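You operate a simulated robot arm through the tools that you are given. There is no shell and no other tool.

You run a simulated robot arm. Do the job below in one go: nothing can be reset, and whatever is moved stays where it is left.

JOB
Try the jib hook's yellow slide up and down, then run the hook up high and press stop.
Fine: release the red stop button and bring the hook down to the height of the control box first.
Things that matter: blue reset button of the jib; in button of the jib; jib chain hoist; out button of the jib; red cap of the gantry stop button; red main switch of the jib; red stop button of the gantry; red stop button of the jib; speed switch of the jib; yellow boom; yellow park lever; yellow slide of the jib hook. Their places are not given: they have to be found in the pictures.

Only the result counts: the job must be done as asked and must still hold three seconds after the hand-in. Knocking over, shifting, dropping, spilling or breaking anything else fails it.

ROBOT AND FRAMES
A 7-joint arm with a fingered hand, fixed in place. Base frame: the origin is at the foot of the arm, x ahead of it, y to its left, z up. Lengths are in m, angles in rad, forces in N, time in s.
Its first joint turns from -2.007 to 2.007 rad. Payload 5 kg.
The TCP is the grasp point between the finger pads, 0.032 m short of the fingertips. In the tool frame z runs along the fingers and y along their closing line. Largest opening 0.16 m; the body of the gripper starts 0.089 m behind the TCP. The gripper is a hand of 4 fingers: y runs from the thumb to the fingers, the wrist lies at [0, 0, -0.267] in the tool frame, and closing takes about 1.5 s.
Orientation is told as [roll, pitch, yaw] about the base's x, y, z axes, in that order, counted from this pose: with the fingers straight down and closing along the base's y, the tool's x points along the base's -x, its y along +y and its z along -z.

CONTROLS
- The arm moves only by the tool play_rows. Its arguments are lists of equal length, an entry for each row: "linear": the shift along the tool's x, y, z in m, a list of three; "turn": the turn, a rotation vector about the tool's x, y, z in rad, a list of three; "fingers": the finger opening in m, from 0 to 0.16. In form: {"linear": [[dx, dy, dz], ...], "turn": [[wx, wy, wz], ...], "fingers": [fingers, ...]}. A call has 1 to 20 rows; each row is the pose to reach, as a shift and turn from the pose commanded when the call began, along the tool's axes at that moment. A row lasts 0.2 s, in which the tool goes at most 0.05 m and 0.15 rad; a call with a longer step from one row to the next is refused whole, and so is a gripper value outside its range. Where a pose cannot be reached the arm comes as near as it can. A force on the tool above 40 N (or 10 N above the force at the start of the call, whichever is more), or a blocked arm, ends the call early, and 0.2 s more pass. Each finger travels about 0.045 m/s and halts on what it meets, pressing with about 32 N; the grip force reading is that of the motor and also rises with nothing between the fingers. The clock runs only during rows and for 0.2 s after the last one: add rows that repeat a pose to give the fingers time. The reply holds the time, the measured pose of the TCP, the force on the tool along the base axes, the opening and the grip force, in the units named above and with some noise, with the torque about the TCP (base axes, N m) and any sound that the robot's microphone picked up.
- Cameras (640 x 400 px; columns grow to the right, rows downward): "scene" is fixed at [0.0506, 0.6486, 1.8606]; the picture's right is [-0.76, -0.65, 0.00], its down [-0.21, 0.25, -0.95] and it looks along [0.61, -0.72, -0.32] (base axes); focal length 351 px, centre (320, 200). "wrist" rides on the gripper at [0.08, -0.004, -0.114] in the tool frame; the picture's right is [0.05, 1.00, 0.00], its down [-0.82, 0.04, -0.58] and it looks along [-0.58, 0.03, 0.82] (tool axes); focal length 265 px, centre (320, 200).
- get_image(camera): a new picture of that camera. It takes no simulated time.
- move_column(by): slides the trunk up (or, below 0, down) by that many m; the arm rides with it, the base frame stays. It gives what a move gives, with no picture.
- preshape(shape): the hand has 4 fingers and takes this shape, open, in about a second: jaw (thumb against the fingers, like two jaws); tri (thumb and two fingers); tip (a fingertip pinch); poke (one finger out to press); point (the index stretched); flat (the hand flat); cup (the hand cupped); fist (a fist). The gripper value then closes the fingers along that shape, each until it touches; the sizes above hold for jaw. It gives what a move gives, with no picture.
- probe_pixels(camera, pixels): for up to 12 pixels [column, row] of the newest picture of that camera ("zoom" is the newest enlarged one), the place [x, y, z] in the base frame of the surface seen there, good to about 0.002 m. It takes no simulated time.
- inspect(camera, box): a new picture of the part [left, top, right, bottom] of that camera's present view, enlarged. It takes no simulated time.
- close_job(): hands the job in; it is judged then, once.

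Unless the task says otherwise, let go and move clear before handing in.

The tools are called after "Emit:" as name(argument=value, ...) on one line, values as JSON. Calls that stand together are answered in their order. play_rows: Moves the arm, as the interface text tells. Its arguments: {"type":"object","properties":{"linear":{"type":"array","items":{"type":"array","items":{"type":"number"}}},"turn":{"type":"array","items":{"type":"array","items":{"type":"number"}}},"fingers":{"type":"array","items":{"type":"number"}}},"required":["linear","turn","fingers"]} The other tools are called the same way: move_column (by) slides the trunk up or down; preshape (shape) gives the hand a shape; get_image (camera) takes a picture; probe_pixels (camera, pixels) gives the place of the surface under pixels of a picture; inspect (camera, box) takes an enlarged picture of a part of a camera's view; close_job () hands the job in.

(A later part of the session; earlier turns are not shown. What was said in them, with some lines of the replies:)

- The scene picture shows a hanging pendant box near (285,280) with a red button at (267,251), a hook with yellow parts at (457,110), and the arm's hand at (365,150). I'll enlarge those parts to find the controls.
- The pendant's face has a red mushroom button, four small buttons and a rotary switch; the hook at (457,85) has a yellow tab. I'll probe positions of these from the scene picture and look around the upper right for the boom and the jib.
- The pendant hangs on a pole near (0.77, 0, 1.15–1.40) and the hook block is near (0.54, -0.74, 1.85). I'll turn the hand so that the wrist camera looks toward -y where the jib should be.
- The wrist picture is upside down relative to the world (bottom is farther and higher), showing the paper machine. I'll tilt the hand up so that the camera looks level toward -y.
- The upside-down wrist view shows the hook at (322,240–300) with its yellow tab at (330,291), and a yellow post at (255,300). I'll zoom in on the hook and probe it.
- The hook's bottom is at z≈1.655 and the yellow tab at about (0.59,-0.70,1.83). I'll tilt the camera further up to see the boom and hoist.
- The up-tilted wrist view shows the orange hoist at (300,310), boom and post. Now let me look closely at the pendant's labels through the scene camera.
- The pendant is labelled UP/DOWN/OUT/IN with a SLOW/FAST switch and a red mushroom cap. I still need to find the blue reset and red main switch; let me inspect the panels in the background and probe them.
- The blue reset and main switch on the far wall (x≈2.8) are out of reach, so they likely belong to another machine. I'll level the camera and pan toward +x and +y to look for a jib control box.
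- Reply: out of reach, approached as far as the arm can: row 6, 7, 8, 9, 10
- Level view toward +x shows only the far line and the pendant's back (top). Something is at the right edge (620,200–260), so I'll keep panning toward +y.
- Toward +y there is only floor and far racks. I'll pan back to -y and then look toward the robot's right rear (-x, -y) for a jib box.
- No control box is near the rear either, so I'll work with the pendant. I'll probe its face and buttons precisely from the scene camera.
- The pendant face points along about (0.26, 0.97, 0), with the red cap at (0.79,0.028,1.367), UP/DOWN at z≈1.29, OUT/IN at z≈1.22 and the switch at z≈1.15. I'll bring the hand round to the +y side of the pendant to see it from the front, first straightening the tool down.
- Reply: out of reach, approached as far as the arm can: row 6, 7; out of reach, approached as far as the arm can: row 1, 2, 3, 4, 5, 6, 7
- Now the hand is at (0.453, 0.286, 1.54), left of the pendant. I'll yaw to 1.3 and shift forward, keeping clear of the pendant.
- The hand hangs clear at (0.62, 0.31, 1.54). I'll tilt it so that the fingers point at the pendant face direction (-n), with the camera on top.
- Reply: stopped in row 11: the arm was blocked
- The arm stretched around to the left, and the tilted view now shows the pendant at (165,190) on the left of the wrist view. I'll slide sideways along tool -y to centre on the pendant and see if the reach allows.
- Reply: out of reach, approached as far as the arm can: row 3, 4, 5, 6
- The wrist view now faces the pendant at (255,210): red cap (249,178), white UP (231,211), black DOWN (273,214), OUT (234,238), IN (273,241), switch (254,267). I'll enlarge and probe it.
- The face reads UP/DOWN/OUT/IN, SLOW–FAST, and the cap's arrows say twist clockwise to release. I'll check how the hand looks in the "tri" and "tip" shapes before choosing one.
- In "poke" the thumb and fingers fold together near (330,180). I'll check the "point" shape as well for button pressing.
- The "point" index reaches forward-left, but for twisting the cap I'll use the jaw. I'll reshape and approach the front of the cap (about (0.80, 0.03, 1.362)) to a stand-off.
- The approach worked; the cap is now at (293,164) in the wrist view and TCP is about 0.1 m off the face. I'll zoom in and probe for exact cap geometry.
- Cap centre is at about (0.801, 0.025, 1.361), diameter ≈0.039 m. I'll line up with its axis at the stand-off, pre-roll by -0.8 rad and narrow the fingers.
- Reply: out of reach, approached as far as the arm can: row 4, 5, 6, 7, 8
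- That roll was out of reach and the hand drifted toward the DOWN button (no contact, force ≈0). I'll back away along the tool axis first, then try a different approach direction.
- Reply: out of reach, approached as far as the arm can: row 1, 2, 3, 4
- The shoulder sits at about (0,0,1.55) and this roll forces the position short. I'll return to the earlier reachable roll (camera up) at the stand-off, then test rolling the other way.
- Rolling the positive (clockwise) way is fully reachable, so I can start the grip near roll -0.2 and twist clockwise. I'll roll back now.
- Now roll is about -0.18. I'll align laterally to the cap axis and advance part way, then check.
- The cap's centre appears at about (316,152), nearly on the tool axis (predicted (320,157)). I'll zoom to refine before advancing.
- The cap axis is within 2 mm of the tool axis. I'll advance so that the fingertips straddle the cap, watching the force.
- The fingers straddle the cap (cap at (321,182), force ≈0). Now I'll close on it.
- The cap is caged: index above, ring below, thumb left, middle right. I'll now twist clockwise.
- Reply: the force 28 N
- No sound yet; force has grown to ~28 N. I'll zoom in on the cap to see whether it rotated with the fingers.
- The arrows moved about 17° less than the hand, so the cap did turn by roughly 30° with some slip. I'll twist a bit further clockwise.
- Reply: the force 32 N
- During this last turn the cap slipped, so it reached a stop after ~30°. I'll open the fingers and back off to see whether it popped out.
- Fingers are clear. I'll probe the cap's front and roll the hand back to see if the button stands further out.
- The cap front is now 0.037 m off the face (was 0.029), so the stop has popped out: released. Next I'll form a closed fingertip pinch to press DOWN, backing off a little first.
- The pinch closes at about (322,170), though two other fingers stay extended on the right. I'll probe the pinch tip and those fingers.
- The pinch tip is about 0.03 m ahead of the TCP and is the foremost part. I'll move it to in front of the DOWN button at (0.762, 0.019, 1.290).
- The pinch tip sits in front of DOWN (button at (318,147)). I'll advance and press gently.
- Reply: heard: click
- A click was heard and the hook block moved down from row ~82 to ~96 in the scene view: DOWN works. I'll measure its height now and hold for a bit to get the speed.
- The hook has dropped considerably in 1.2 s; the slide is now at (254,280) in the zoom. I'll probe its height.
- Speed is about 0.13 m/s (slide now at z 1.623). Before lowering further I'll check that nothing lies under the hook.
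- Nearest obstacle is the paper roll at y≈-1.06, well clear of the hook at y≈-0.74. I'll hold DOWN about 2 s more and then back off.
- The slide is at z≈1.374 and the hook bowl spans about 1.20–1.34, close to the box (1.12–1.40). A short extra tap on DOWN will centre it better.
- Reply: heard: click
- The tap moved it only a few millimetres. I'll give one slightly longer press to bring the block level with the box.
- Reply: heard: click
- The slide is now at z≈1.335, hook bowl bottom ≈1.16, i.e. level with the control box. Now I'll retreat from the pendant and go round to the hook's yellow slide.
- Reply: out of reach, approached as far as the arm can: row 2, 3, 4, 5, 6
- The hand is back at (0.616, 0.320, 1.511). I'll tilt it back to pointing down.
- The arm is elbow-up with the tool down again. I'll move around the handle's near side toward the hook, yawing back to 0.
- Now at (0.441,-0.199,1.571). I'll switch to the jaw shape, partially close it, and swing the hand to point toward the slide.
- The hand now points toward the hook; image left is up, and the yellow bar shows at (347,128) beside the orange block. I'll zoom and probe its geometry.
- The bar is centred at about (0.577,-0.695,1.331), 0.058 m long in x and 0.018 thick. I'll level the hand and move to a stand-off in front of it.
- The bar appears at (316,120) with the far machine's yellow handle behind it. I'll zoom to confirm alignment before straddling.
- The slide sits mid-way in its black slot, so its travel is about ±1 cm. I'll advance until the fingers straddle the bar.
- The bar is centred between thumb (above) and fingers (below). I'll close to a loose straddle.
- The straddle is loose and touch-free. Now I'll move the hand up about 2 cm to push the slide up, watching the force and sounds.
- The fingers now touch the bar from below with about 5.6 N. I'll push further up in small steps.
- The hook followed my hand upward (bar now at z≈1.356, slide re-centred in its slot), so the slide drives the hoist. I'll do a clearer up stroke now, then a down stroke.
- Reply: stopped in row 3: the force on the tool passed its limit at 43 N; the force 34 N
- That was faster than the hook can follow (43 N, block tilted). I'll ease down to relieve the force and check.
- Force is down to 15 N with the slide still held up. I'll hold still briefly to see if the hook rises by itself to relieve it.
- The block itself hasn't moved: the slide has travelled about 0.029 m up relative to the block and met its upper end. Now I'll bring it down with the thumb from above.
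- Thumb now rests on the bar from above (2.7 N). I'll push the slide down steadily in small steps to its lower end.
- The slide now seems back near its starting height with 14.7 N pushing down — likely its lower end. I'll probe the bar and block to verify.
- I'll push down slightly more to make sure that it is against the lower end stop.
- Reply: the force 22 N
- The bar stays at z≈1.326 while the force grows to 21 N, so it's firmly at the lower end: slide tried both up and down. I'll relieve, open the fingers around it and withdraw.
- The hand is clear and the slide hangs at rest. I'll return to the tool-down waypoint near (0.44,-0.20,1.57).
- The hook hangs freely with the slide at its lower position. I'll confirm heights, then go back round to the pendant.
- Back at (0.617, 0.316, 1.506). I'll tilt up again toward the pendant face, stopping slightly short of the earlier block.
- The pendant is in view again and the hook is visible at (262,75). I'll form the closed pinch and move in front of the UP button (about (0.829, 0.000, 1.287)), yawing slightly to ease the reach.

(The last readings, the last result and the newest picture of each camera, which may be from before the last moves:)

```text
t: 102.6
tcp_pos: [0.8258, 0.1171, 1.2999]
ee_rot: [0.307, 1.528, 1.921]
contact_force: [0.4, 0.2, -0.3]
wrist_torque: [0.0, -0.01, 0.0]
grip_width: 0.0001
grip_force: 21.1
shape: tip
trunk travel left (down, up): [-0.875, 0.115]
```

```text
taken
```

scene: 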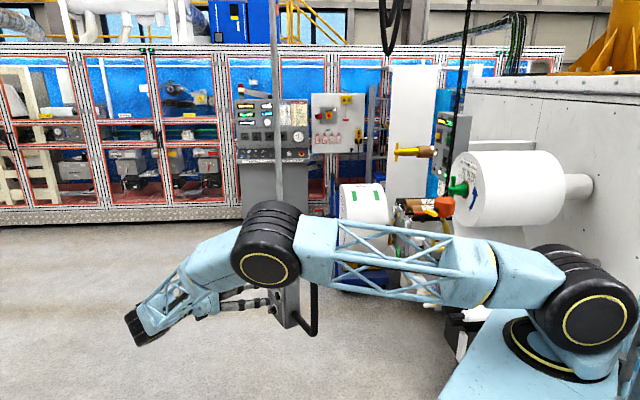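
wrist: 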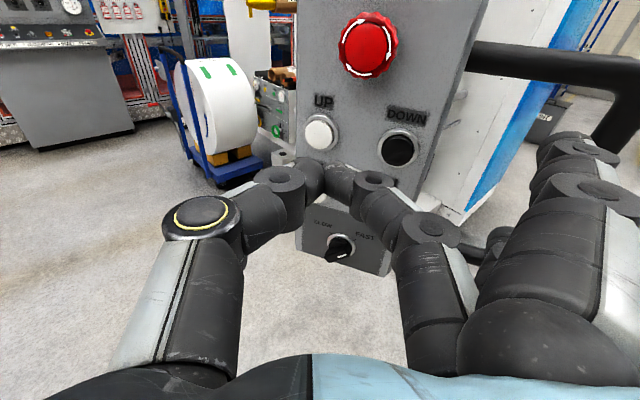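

UP is at (319,131), exactly where predicted. I'll align and advance to just in front of it.

Emit:
play_rows(linear=[[-0.004, 0.0005, 0.02], [-0.008, 0.001, 0.04], [-0.008, 0.001, 0.06], [-0.008, 0.001, 0.07]], turn=[[0, 0, 0], [0, 0, 0], [0, 0, 0], [0, 0, 0]], fingers=[0, 0, 0, 0])

Emit:
get_image(camera="wrist")

Emit:
inspect(camera="wrist", box=[260, 90, 420, 220])

```text
t: 103.6
tcp_pos: [0.8269, 0.0492, 1.291]
ee_rot: [0.319, 1.531, 1.933]
contact_force: [0.4, 1.4, -0.8]
wrist_torque: [0.01, 0.0, -0.08]
grip_width: 0.0
grip_force: 32.0
shape: tip
trunk travel left (down, up): [-0.875, 0.115]
```

```text
taken
```

wrist: 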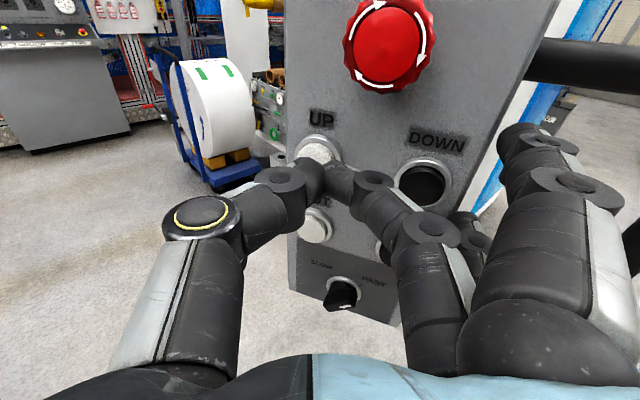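

```text
3.08 times, centred on (340, 155) of wrist
```

zoom: 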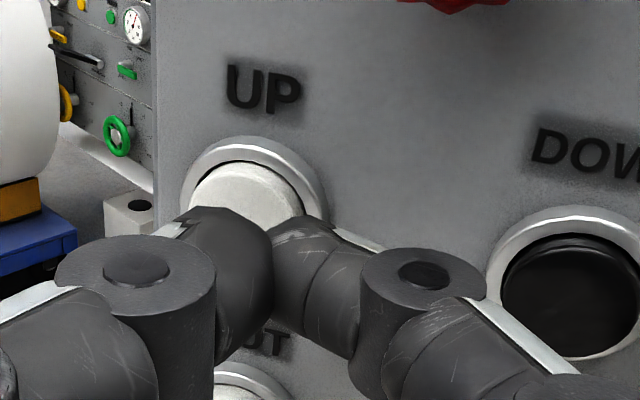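

The pinch is aligned with UP within ~2 mm. I'll press it now and watch the hook.

Emit:
play_rows(linear=[[0, -0.001, 0.01], [0, -0.001, 0.017], [0, -0.001, 0.021], [0, -0.001, 0.024], [0, -0.001, 0.024]], turn=[[0, 0, 0], [0, 0, 0], [0, 0, 0], [0, 0, 0], [0, 0, 0]], fingers=[0, 0, 0, 0, 0])

Emit:
get_image(camera="scene")

Emit:
inspect(camera="scene", box=[400, 100, 520, 240])

```text
t: 104.8
tcp_pos: [0.8282, 0.0257, 1.2903]
ee_rot: [0.328, 1.532, 1.94]
contact_force: [-1.2, 18.4, -2.7]
wrist_torque: [-0.03, -0.03, -0.26]
grip_width: 0.0
grip_force: 31.9
shape: tip
trunk travel left (down, up): [-0.875, 0.115]
heard: click
```

```text
taken
```

scene: 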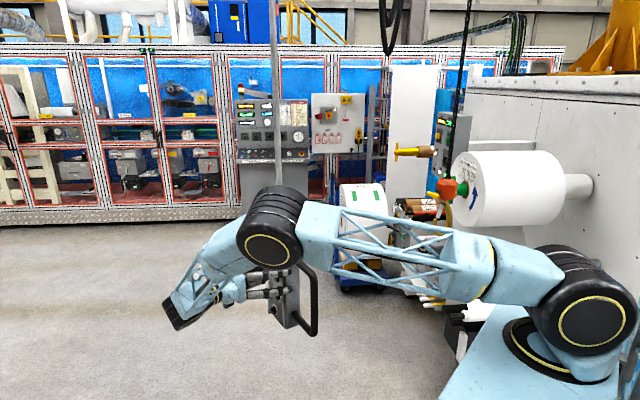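

```text
2.86 times, centred on (460, 170) of scene
```

zoom: 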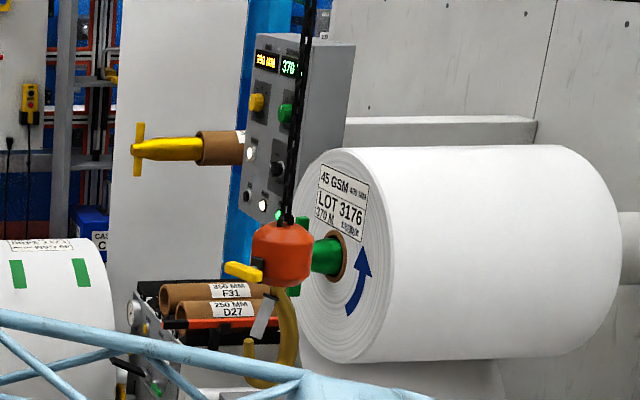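

Click heard and the hook is rising. I'll keep UP held for about 3.8 s more.

Emit:
play_rows(linear=[[0, 0, 0], [0, 0, 0], [0, 0, 0], [0, 0, 0], [0, 0, 0], [0, 0, 0], [0, 0, 0], [0, 0, 0], [0, 0, 0], [0, 0, 0], [0, 0, 0], [0, 0, 0], [0, 0, 0], [0, 0, 0], [0, 0, 0], [0, 0, 0], [0, 0, 0], [0, 0, 0]], turn=[[0, 0, 0], [0, 0, 0], [0, 0, 0], [0, 0, 0], [0, 0, 0], [0, 0, 0], [0, 0, 0], [0, 0, 0], [0, 0, 0], [0, 0, 0], [0, 0, 0], [0, 0, 0], [0, 0, 0], [0, 0, 0], [0, 0, 0], [0, 0, 0], [0, 0, 0], [0, 0, 0]], fingers=[0, 0, 0, 0, 0, 0, 0, 0, 0, 0, 0, 0, 0, 0, 0, 0, 0, 0])

Emit:
get_image(camera="scene")

```text
t: 108.6
tcp_pos: [0.8286, 0.0249, 1.2903]
ee_rot: [0.323, 1.532, 1.938]
contact_force: [-1.7, 22.3, -3.3]
wrist_torque: [-0.05, -0.09, -0.3]
grip_width: 0.0001
grip_force: 32.2
shape: tip
trunk travel left (down, up): [-0.875, 0.115]
```

```text
taken
```

scene: 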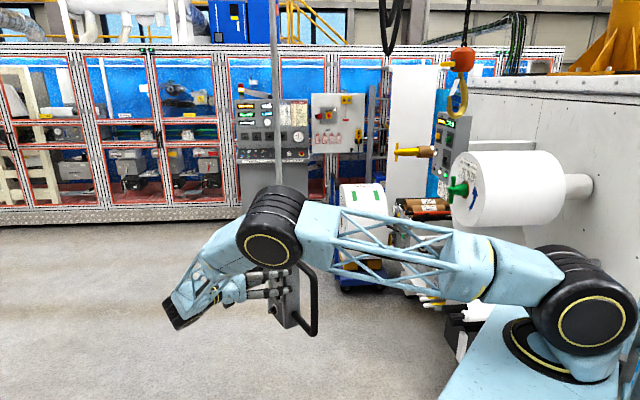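

The hook block is now at (462,60), about z 1.93, above where it started. I'll hold UP about 1.4 s more, then check.

Emit:
play_rows(linear=[[0, 0, 0], [0, 0, 0], [0, 0, 0], [0, 0, 0], [0, 0, 0], [0, 0, 0]], turn=[[0, 0, 0], [0, 0, 0], [0, 0, 0], [0, 0, 0], [0, 0, 0], [0, 0, 0]], fingers=[0, 0, 0, 0, 0, 0])

Emit:
inspect(camera="scene", box=[400, 0, 520, 120])

```text
t: 110.0
tcp_pos: [0.8292, 0.0248, 1.2894]
ee_rot: [0.325, 1.532, 1.938]
contact_force: [-1.3, 22.9, -2.1]
wrist_torque: [-0.05, -0.06, -0.31]
grip_width: 0.0003
grip_force: 32.3
shape: tip
trunk travel left (down, up): [-0.875, 0.115]
```

```text
3.33 times, centred on (460, 60) of scene
```

zoom: 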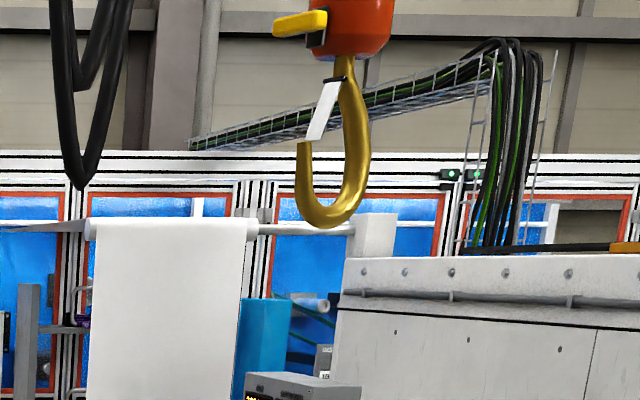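

Emit:
probe_pixels(camera="zoom", pixels=[[300, 22], [355, 30], [330, 220], [320, 110]])

```text
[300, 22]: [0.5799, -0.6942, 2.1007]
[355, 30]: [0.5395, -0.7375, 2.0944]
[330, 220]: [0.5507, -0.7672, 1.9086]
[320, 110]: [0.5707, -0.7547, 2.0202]
```

The slide is at z≈2.10 and the hook bowl at 1.91; the hoist underside is about 2.58. I'll raise it roughly 0.17 m more and then let go of UP.

Emit:
play_rows(linear=[[0, 0, 0], [0, 0, 0], [0, 0, 0], [0, 0, 0], [0, 0, 0], [0, 0, 0], [0, 0, -0.015], [0, 0, -0.035], [0, 0, -0.055], [0, 0, -0.07]], turn=[[0, 0, 0], [0, 0, 0], [0, 0, 0], [0, 0, 0], [0, 0, 0], [0, 0, 0], [0, 0, 0], [0, 0, 0], [0, 0, 0], [0, 0, 0]], fingers=[0, 0, 0, 0, 0, 0, 0, 0, 0, 0])

Emit:
get_image(camera="scene")

Emit:
get_image(camera="wrist")

```text
t: 112.2
tcp_pos: [0.8254, 0.0948, 1.292]
ee_rot: [0.301, 1.531, 1.916]
contact_force: [0.0, -0.4, 0.0]
wrist_torque: [-0.04, 0.0, -0.02]
grip_width: 0.0003
grip_force: 32.1
shape: tip
trunk travel left (down, up): [-0.875, 0.115]
```

```text
taken
```

scene: 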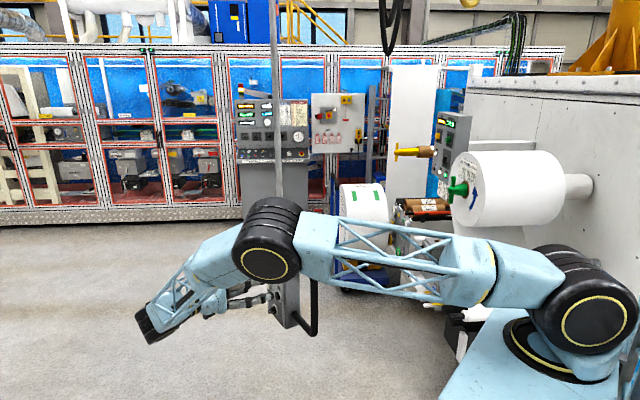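

```text
taken
```

wrist: 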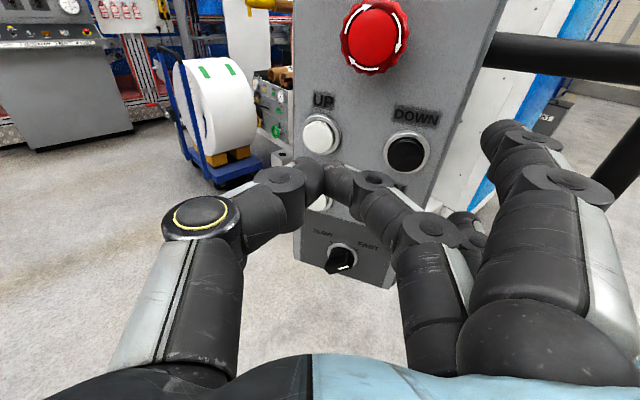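

The hook's bowl is now near the top edge (470,3) and UP is released. Next I'll move in front of the red cap (0.802, 0.033, 1.362), aligned with its axis, to press stop.

Emit:
play_rows(linear=[[0.012, 0.001, -0.004], [0.024, 0.003, -0.004], [0.036, 0.005, -0.002], [0.05, 0.007, 0.0], [0.062, 0.008, 0.001], [0.07, 0.008, 0.001]], turn=[[-0.06, 0, 0], [-0.12, 0, 0], [-0.18, 0, 0], [-0.24, 0, 0], [-0.3, 0, 0], [-0.32, 0, 0]], fingers=[0, 0, 0, 0, 0, 0])

Emit:
get_image(camera="wrist")

Emit:
get_image(camera="scene")

```text
t: 113.6
tcp_pos: [0.8187, 0.089, 1.3636]
ee_rot: [0.63, 1.529, 1.924]
contact_force: [0.5, -0.3, -1.6]
wrist_torque: [0.03, 0.02, -0.01]
grip_width: 0.0
grip_force: 32.4
shape: tip
trunk travel left (down, up): [-0.875, 0.115]
```

```text
taken
```

wrist: 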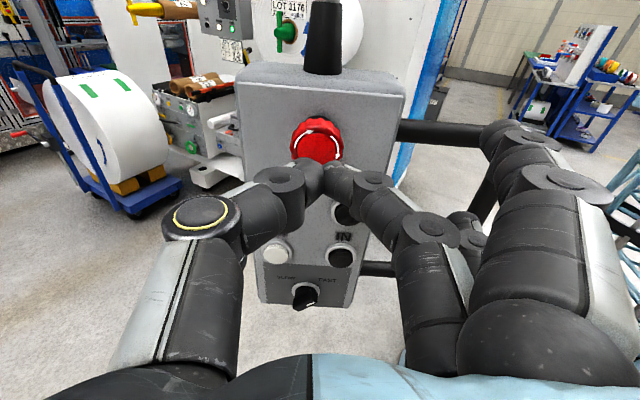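

```text
taken
```

scene: 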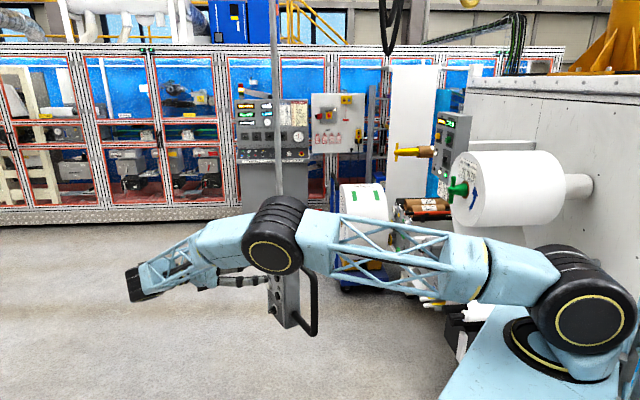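

The scene shows the hook unmoved (bowl still at (470,2)). The cap is centred ahead of the pinch at (316,142); I'll press it in.

Emit:
play_rows(linear=[[0.001, -0.001, 0.012], [0.002, -0.002, 0.022], [0.002, -0.002, 0.028], [0.002, -0.002, 0.031], [0.002, -0.002, 0.034], [0.002, -0.002, 0.037], [0.002, -0.002, 0.039]], turn=[[0, 0, 0], [0, 0, 0], [0, 0, 0], [0, 0, 0], [0, 0, 0], [0, 0, 0], [0, 0, 0]], fingers=[0, 0, 0, 0, 0, 0, 0])

Emit:
get_image(camera="wrist")

```text
t: 115.2
tcp_pos: [0.8112, 0.0579, 1.3627]
ee_rot: [0.648, 1.535, 1.942]
contact_force: [14.8, 33.0, 7.2]
wrist_torque: [-0.46, 0.14, 0.36]
grip_width: 0.0
grip_force: 32.0
shape: tip
trunk travel left (down, up): [-0.875, 0.115]
heard: click
```

```text
taken
```

wrist: 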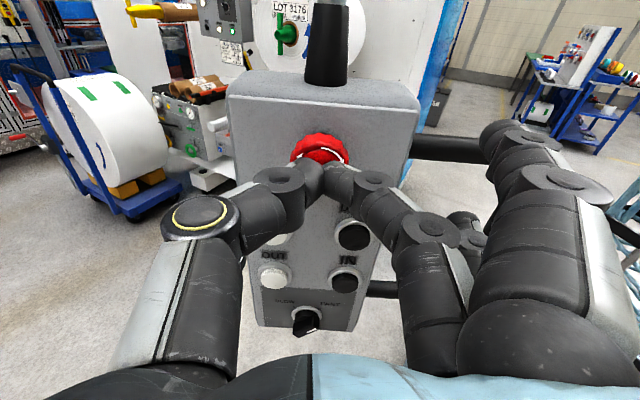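

A click was heard at ~36 N. I'll back off and check that the cap stays latched in.

Emit:
play_rows(linear=[[0, 0, -0.02], [0, 0, -0.045], [0, 0, -0.07], [0, 0.01, -0.09]], turn=[[0, 0, 0], [0, 0, 0], [0, 0, 0], [0, 0, 0]], fingers=[0, 0, 0, 0])

Emit:
get_image(camera="wrist")

Emit:
inspect(camera="wrist", box=[270, 90, 370, 190])

Emit:
get_image(camera="scene")

```text
t: 116.2
tcp_pos: [0.8256, 0.1436, 1.3658]
ee_rot: [0.644, 1.531, 1.938]
contact_force: [-0.4, 0.8, 1.2]
wrist_torque: [0.03, 0.04, 0.03]
grip_width: 0.0
grip_force: 32.0
shape: tip
trunk travel left (down, up): [-0.875, 0.115]
```

```text
taken
```

wrist: 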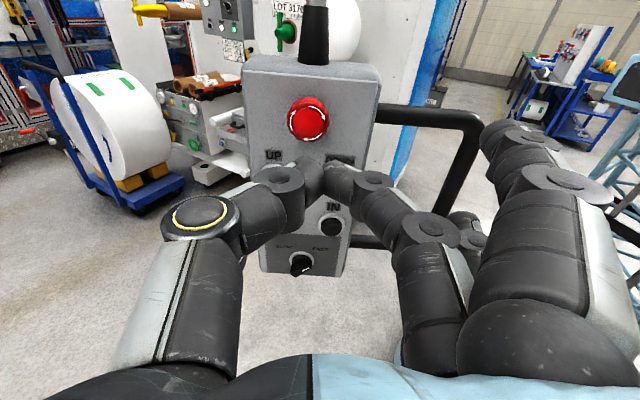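

```text
4.00 times, centred on (320, 140) of wrist
```

zoom: 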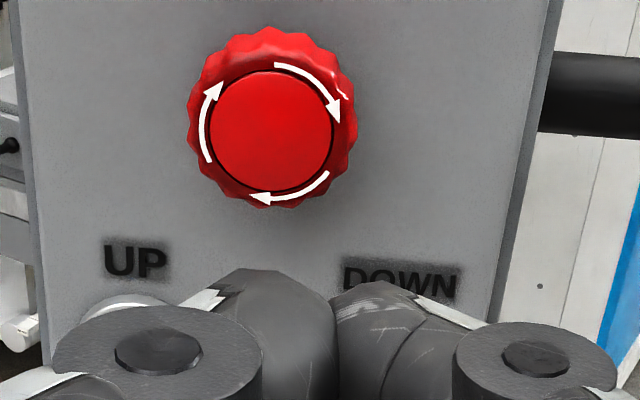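

```text
taken
```

scene: 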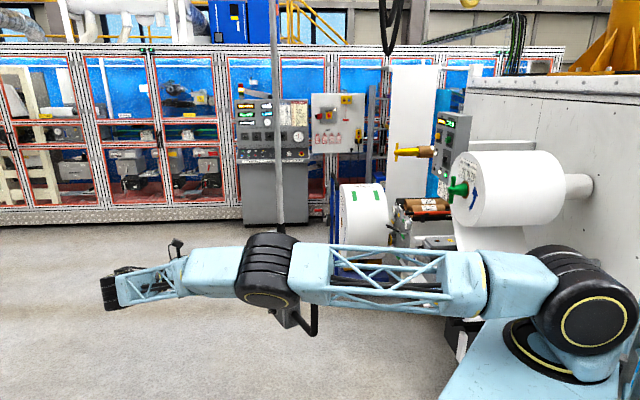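

Emit:
probe_pixels(camera="zoom", pixels=[[270, 130], [265, 120], [100, 120], [450, 120], [280, 150]])

Emit:
inspect(camera="scene", box=[440, 0, 500, 40])

Emit:
probe_pixels(camera="scene", pixels=[[470, 1], [470, 3], [268, 299]])

```text
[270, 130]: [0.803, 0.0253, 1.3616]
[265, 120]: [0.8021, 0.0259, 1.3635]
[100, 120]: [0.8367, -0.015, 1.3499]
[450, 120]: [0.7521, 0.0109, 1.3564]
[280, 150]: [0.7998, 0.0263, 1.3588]
```

```text
10.00 times, centred on (470, 20) of scene
```

zoom: 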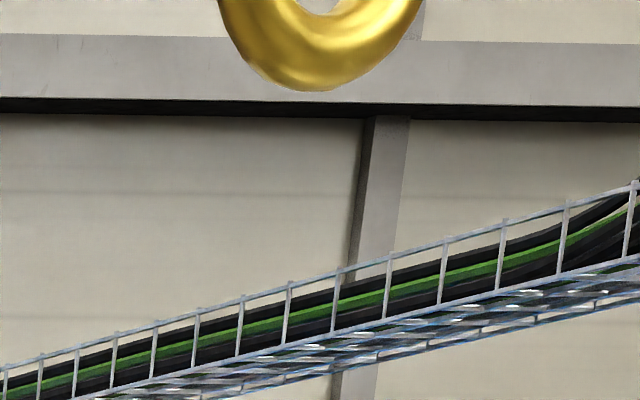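

```text
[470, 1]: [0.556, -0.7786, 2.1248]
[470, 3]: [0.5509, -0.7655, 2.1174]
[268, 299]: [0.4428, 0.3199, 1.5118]
```

The cap front is back at 0.029 m off the face (latched in) and the hook hangs at z≈2.12, unchanged. I'll move the hand clear of the pendant.

Emit:
play_rows(linear=[[0, 0.03, -0.02], [0.02, 0.06, -0.04], [0.04, 0.09, -0.06], [0.06, 0.12, -0.08], [0.08, 0.15, -0.1], [0.1, 0.18, -0.12], [0.12, 0.21, -0.12], [0.14, 0.23, -0.12]], turn=[[0, 0, 0], [0, 0, 0], [0, 0, 0], [0, 0, 0], [0, 0, 0], [0, 0, 0], [0, 0, 0], [0, 0, 0]], fingers=[0, 0, 0, 0, 0, 0, 0, 0])

Emit:
get_image(camera="wrist")

Emit:
get_image(camera="scene")

```text
t: 118.0
tcp_pos: [0.6382, 0.315, 1.5159]
ee_rot: [0.626, 1.53, 1.92]
contact_force: [-1.0, 0.3, 0.3]
wrist_torque: [-0.04, 0.0, 0.07]
grip_width: 0.0
grip_force: 32.0
shape: tip
out of reach, approached as far as the arm can: row 6
trunk travel left (down, up): [-0.875, 0.115]
```

```text
taken
```

wrist: 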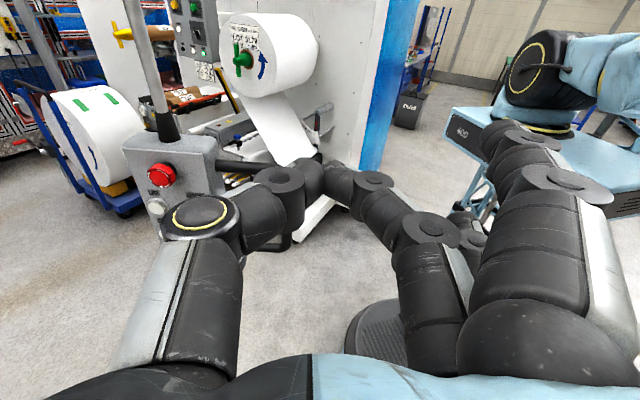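

```text
taken
```

scene: 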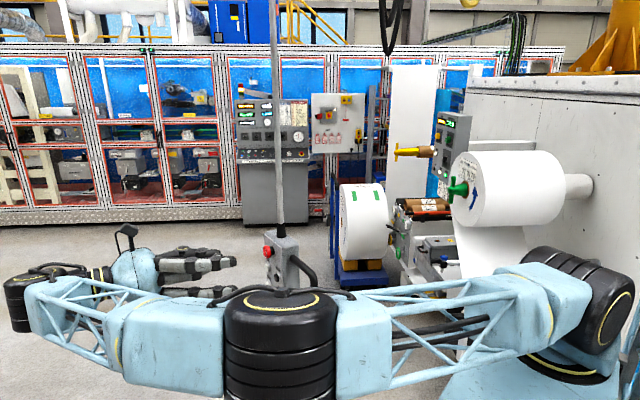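

The hand is clear of everything. The stop cap at (162,175) is pressed in and the hook is still high at the top of the scene view. Handing in.

Emit:
close_job()

```text
The job is handed in.
```

The job is handed in, and every step you asked for was carried out; I haven't been told how it was judged.

1. **Stop released:** I twisted the red cap on the jib's control box clockwise. It popped out about 8 mm.
2. **Hook lowered:** I held DOWN until the hook was level with the control box. The hook and its block then spanned roughly 1.14 to 1.40 m, against 1.12 to 1.40 m for the box.
3. **Slide tried:** I pushed the yellow slide to its upper end and back down to its lower end, about 3 cm of travel. The hook itself did not move while I did this. On the up stroke I pushed too fast and the block tilted at 43 N, so I eased off. It hung normally afterwards.
4. **Hook run up:** I held UP until the bottom of the hook was at about 2.12 m, well above its starting height of 1.66 m.
5. **Stop pressed:** I pushed the red cap in until it clicked. It stayed latched, and the hook had not moved when I checked afterwards.

I never found the jib's blue reset button, main switch or park lever, and nothing I did needed them. The hand is clear of the control box and the hook, and my final pictures showed nothing else out of place.
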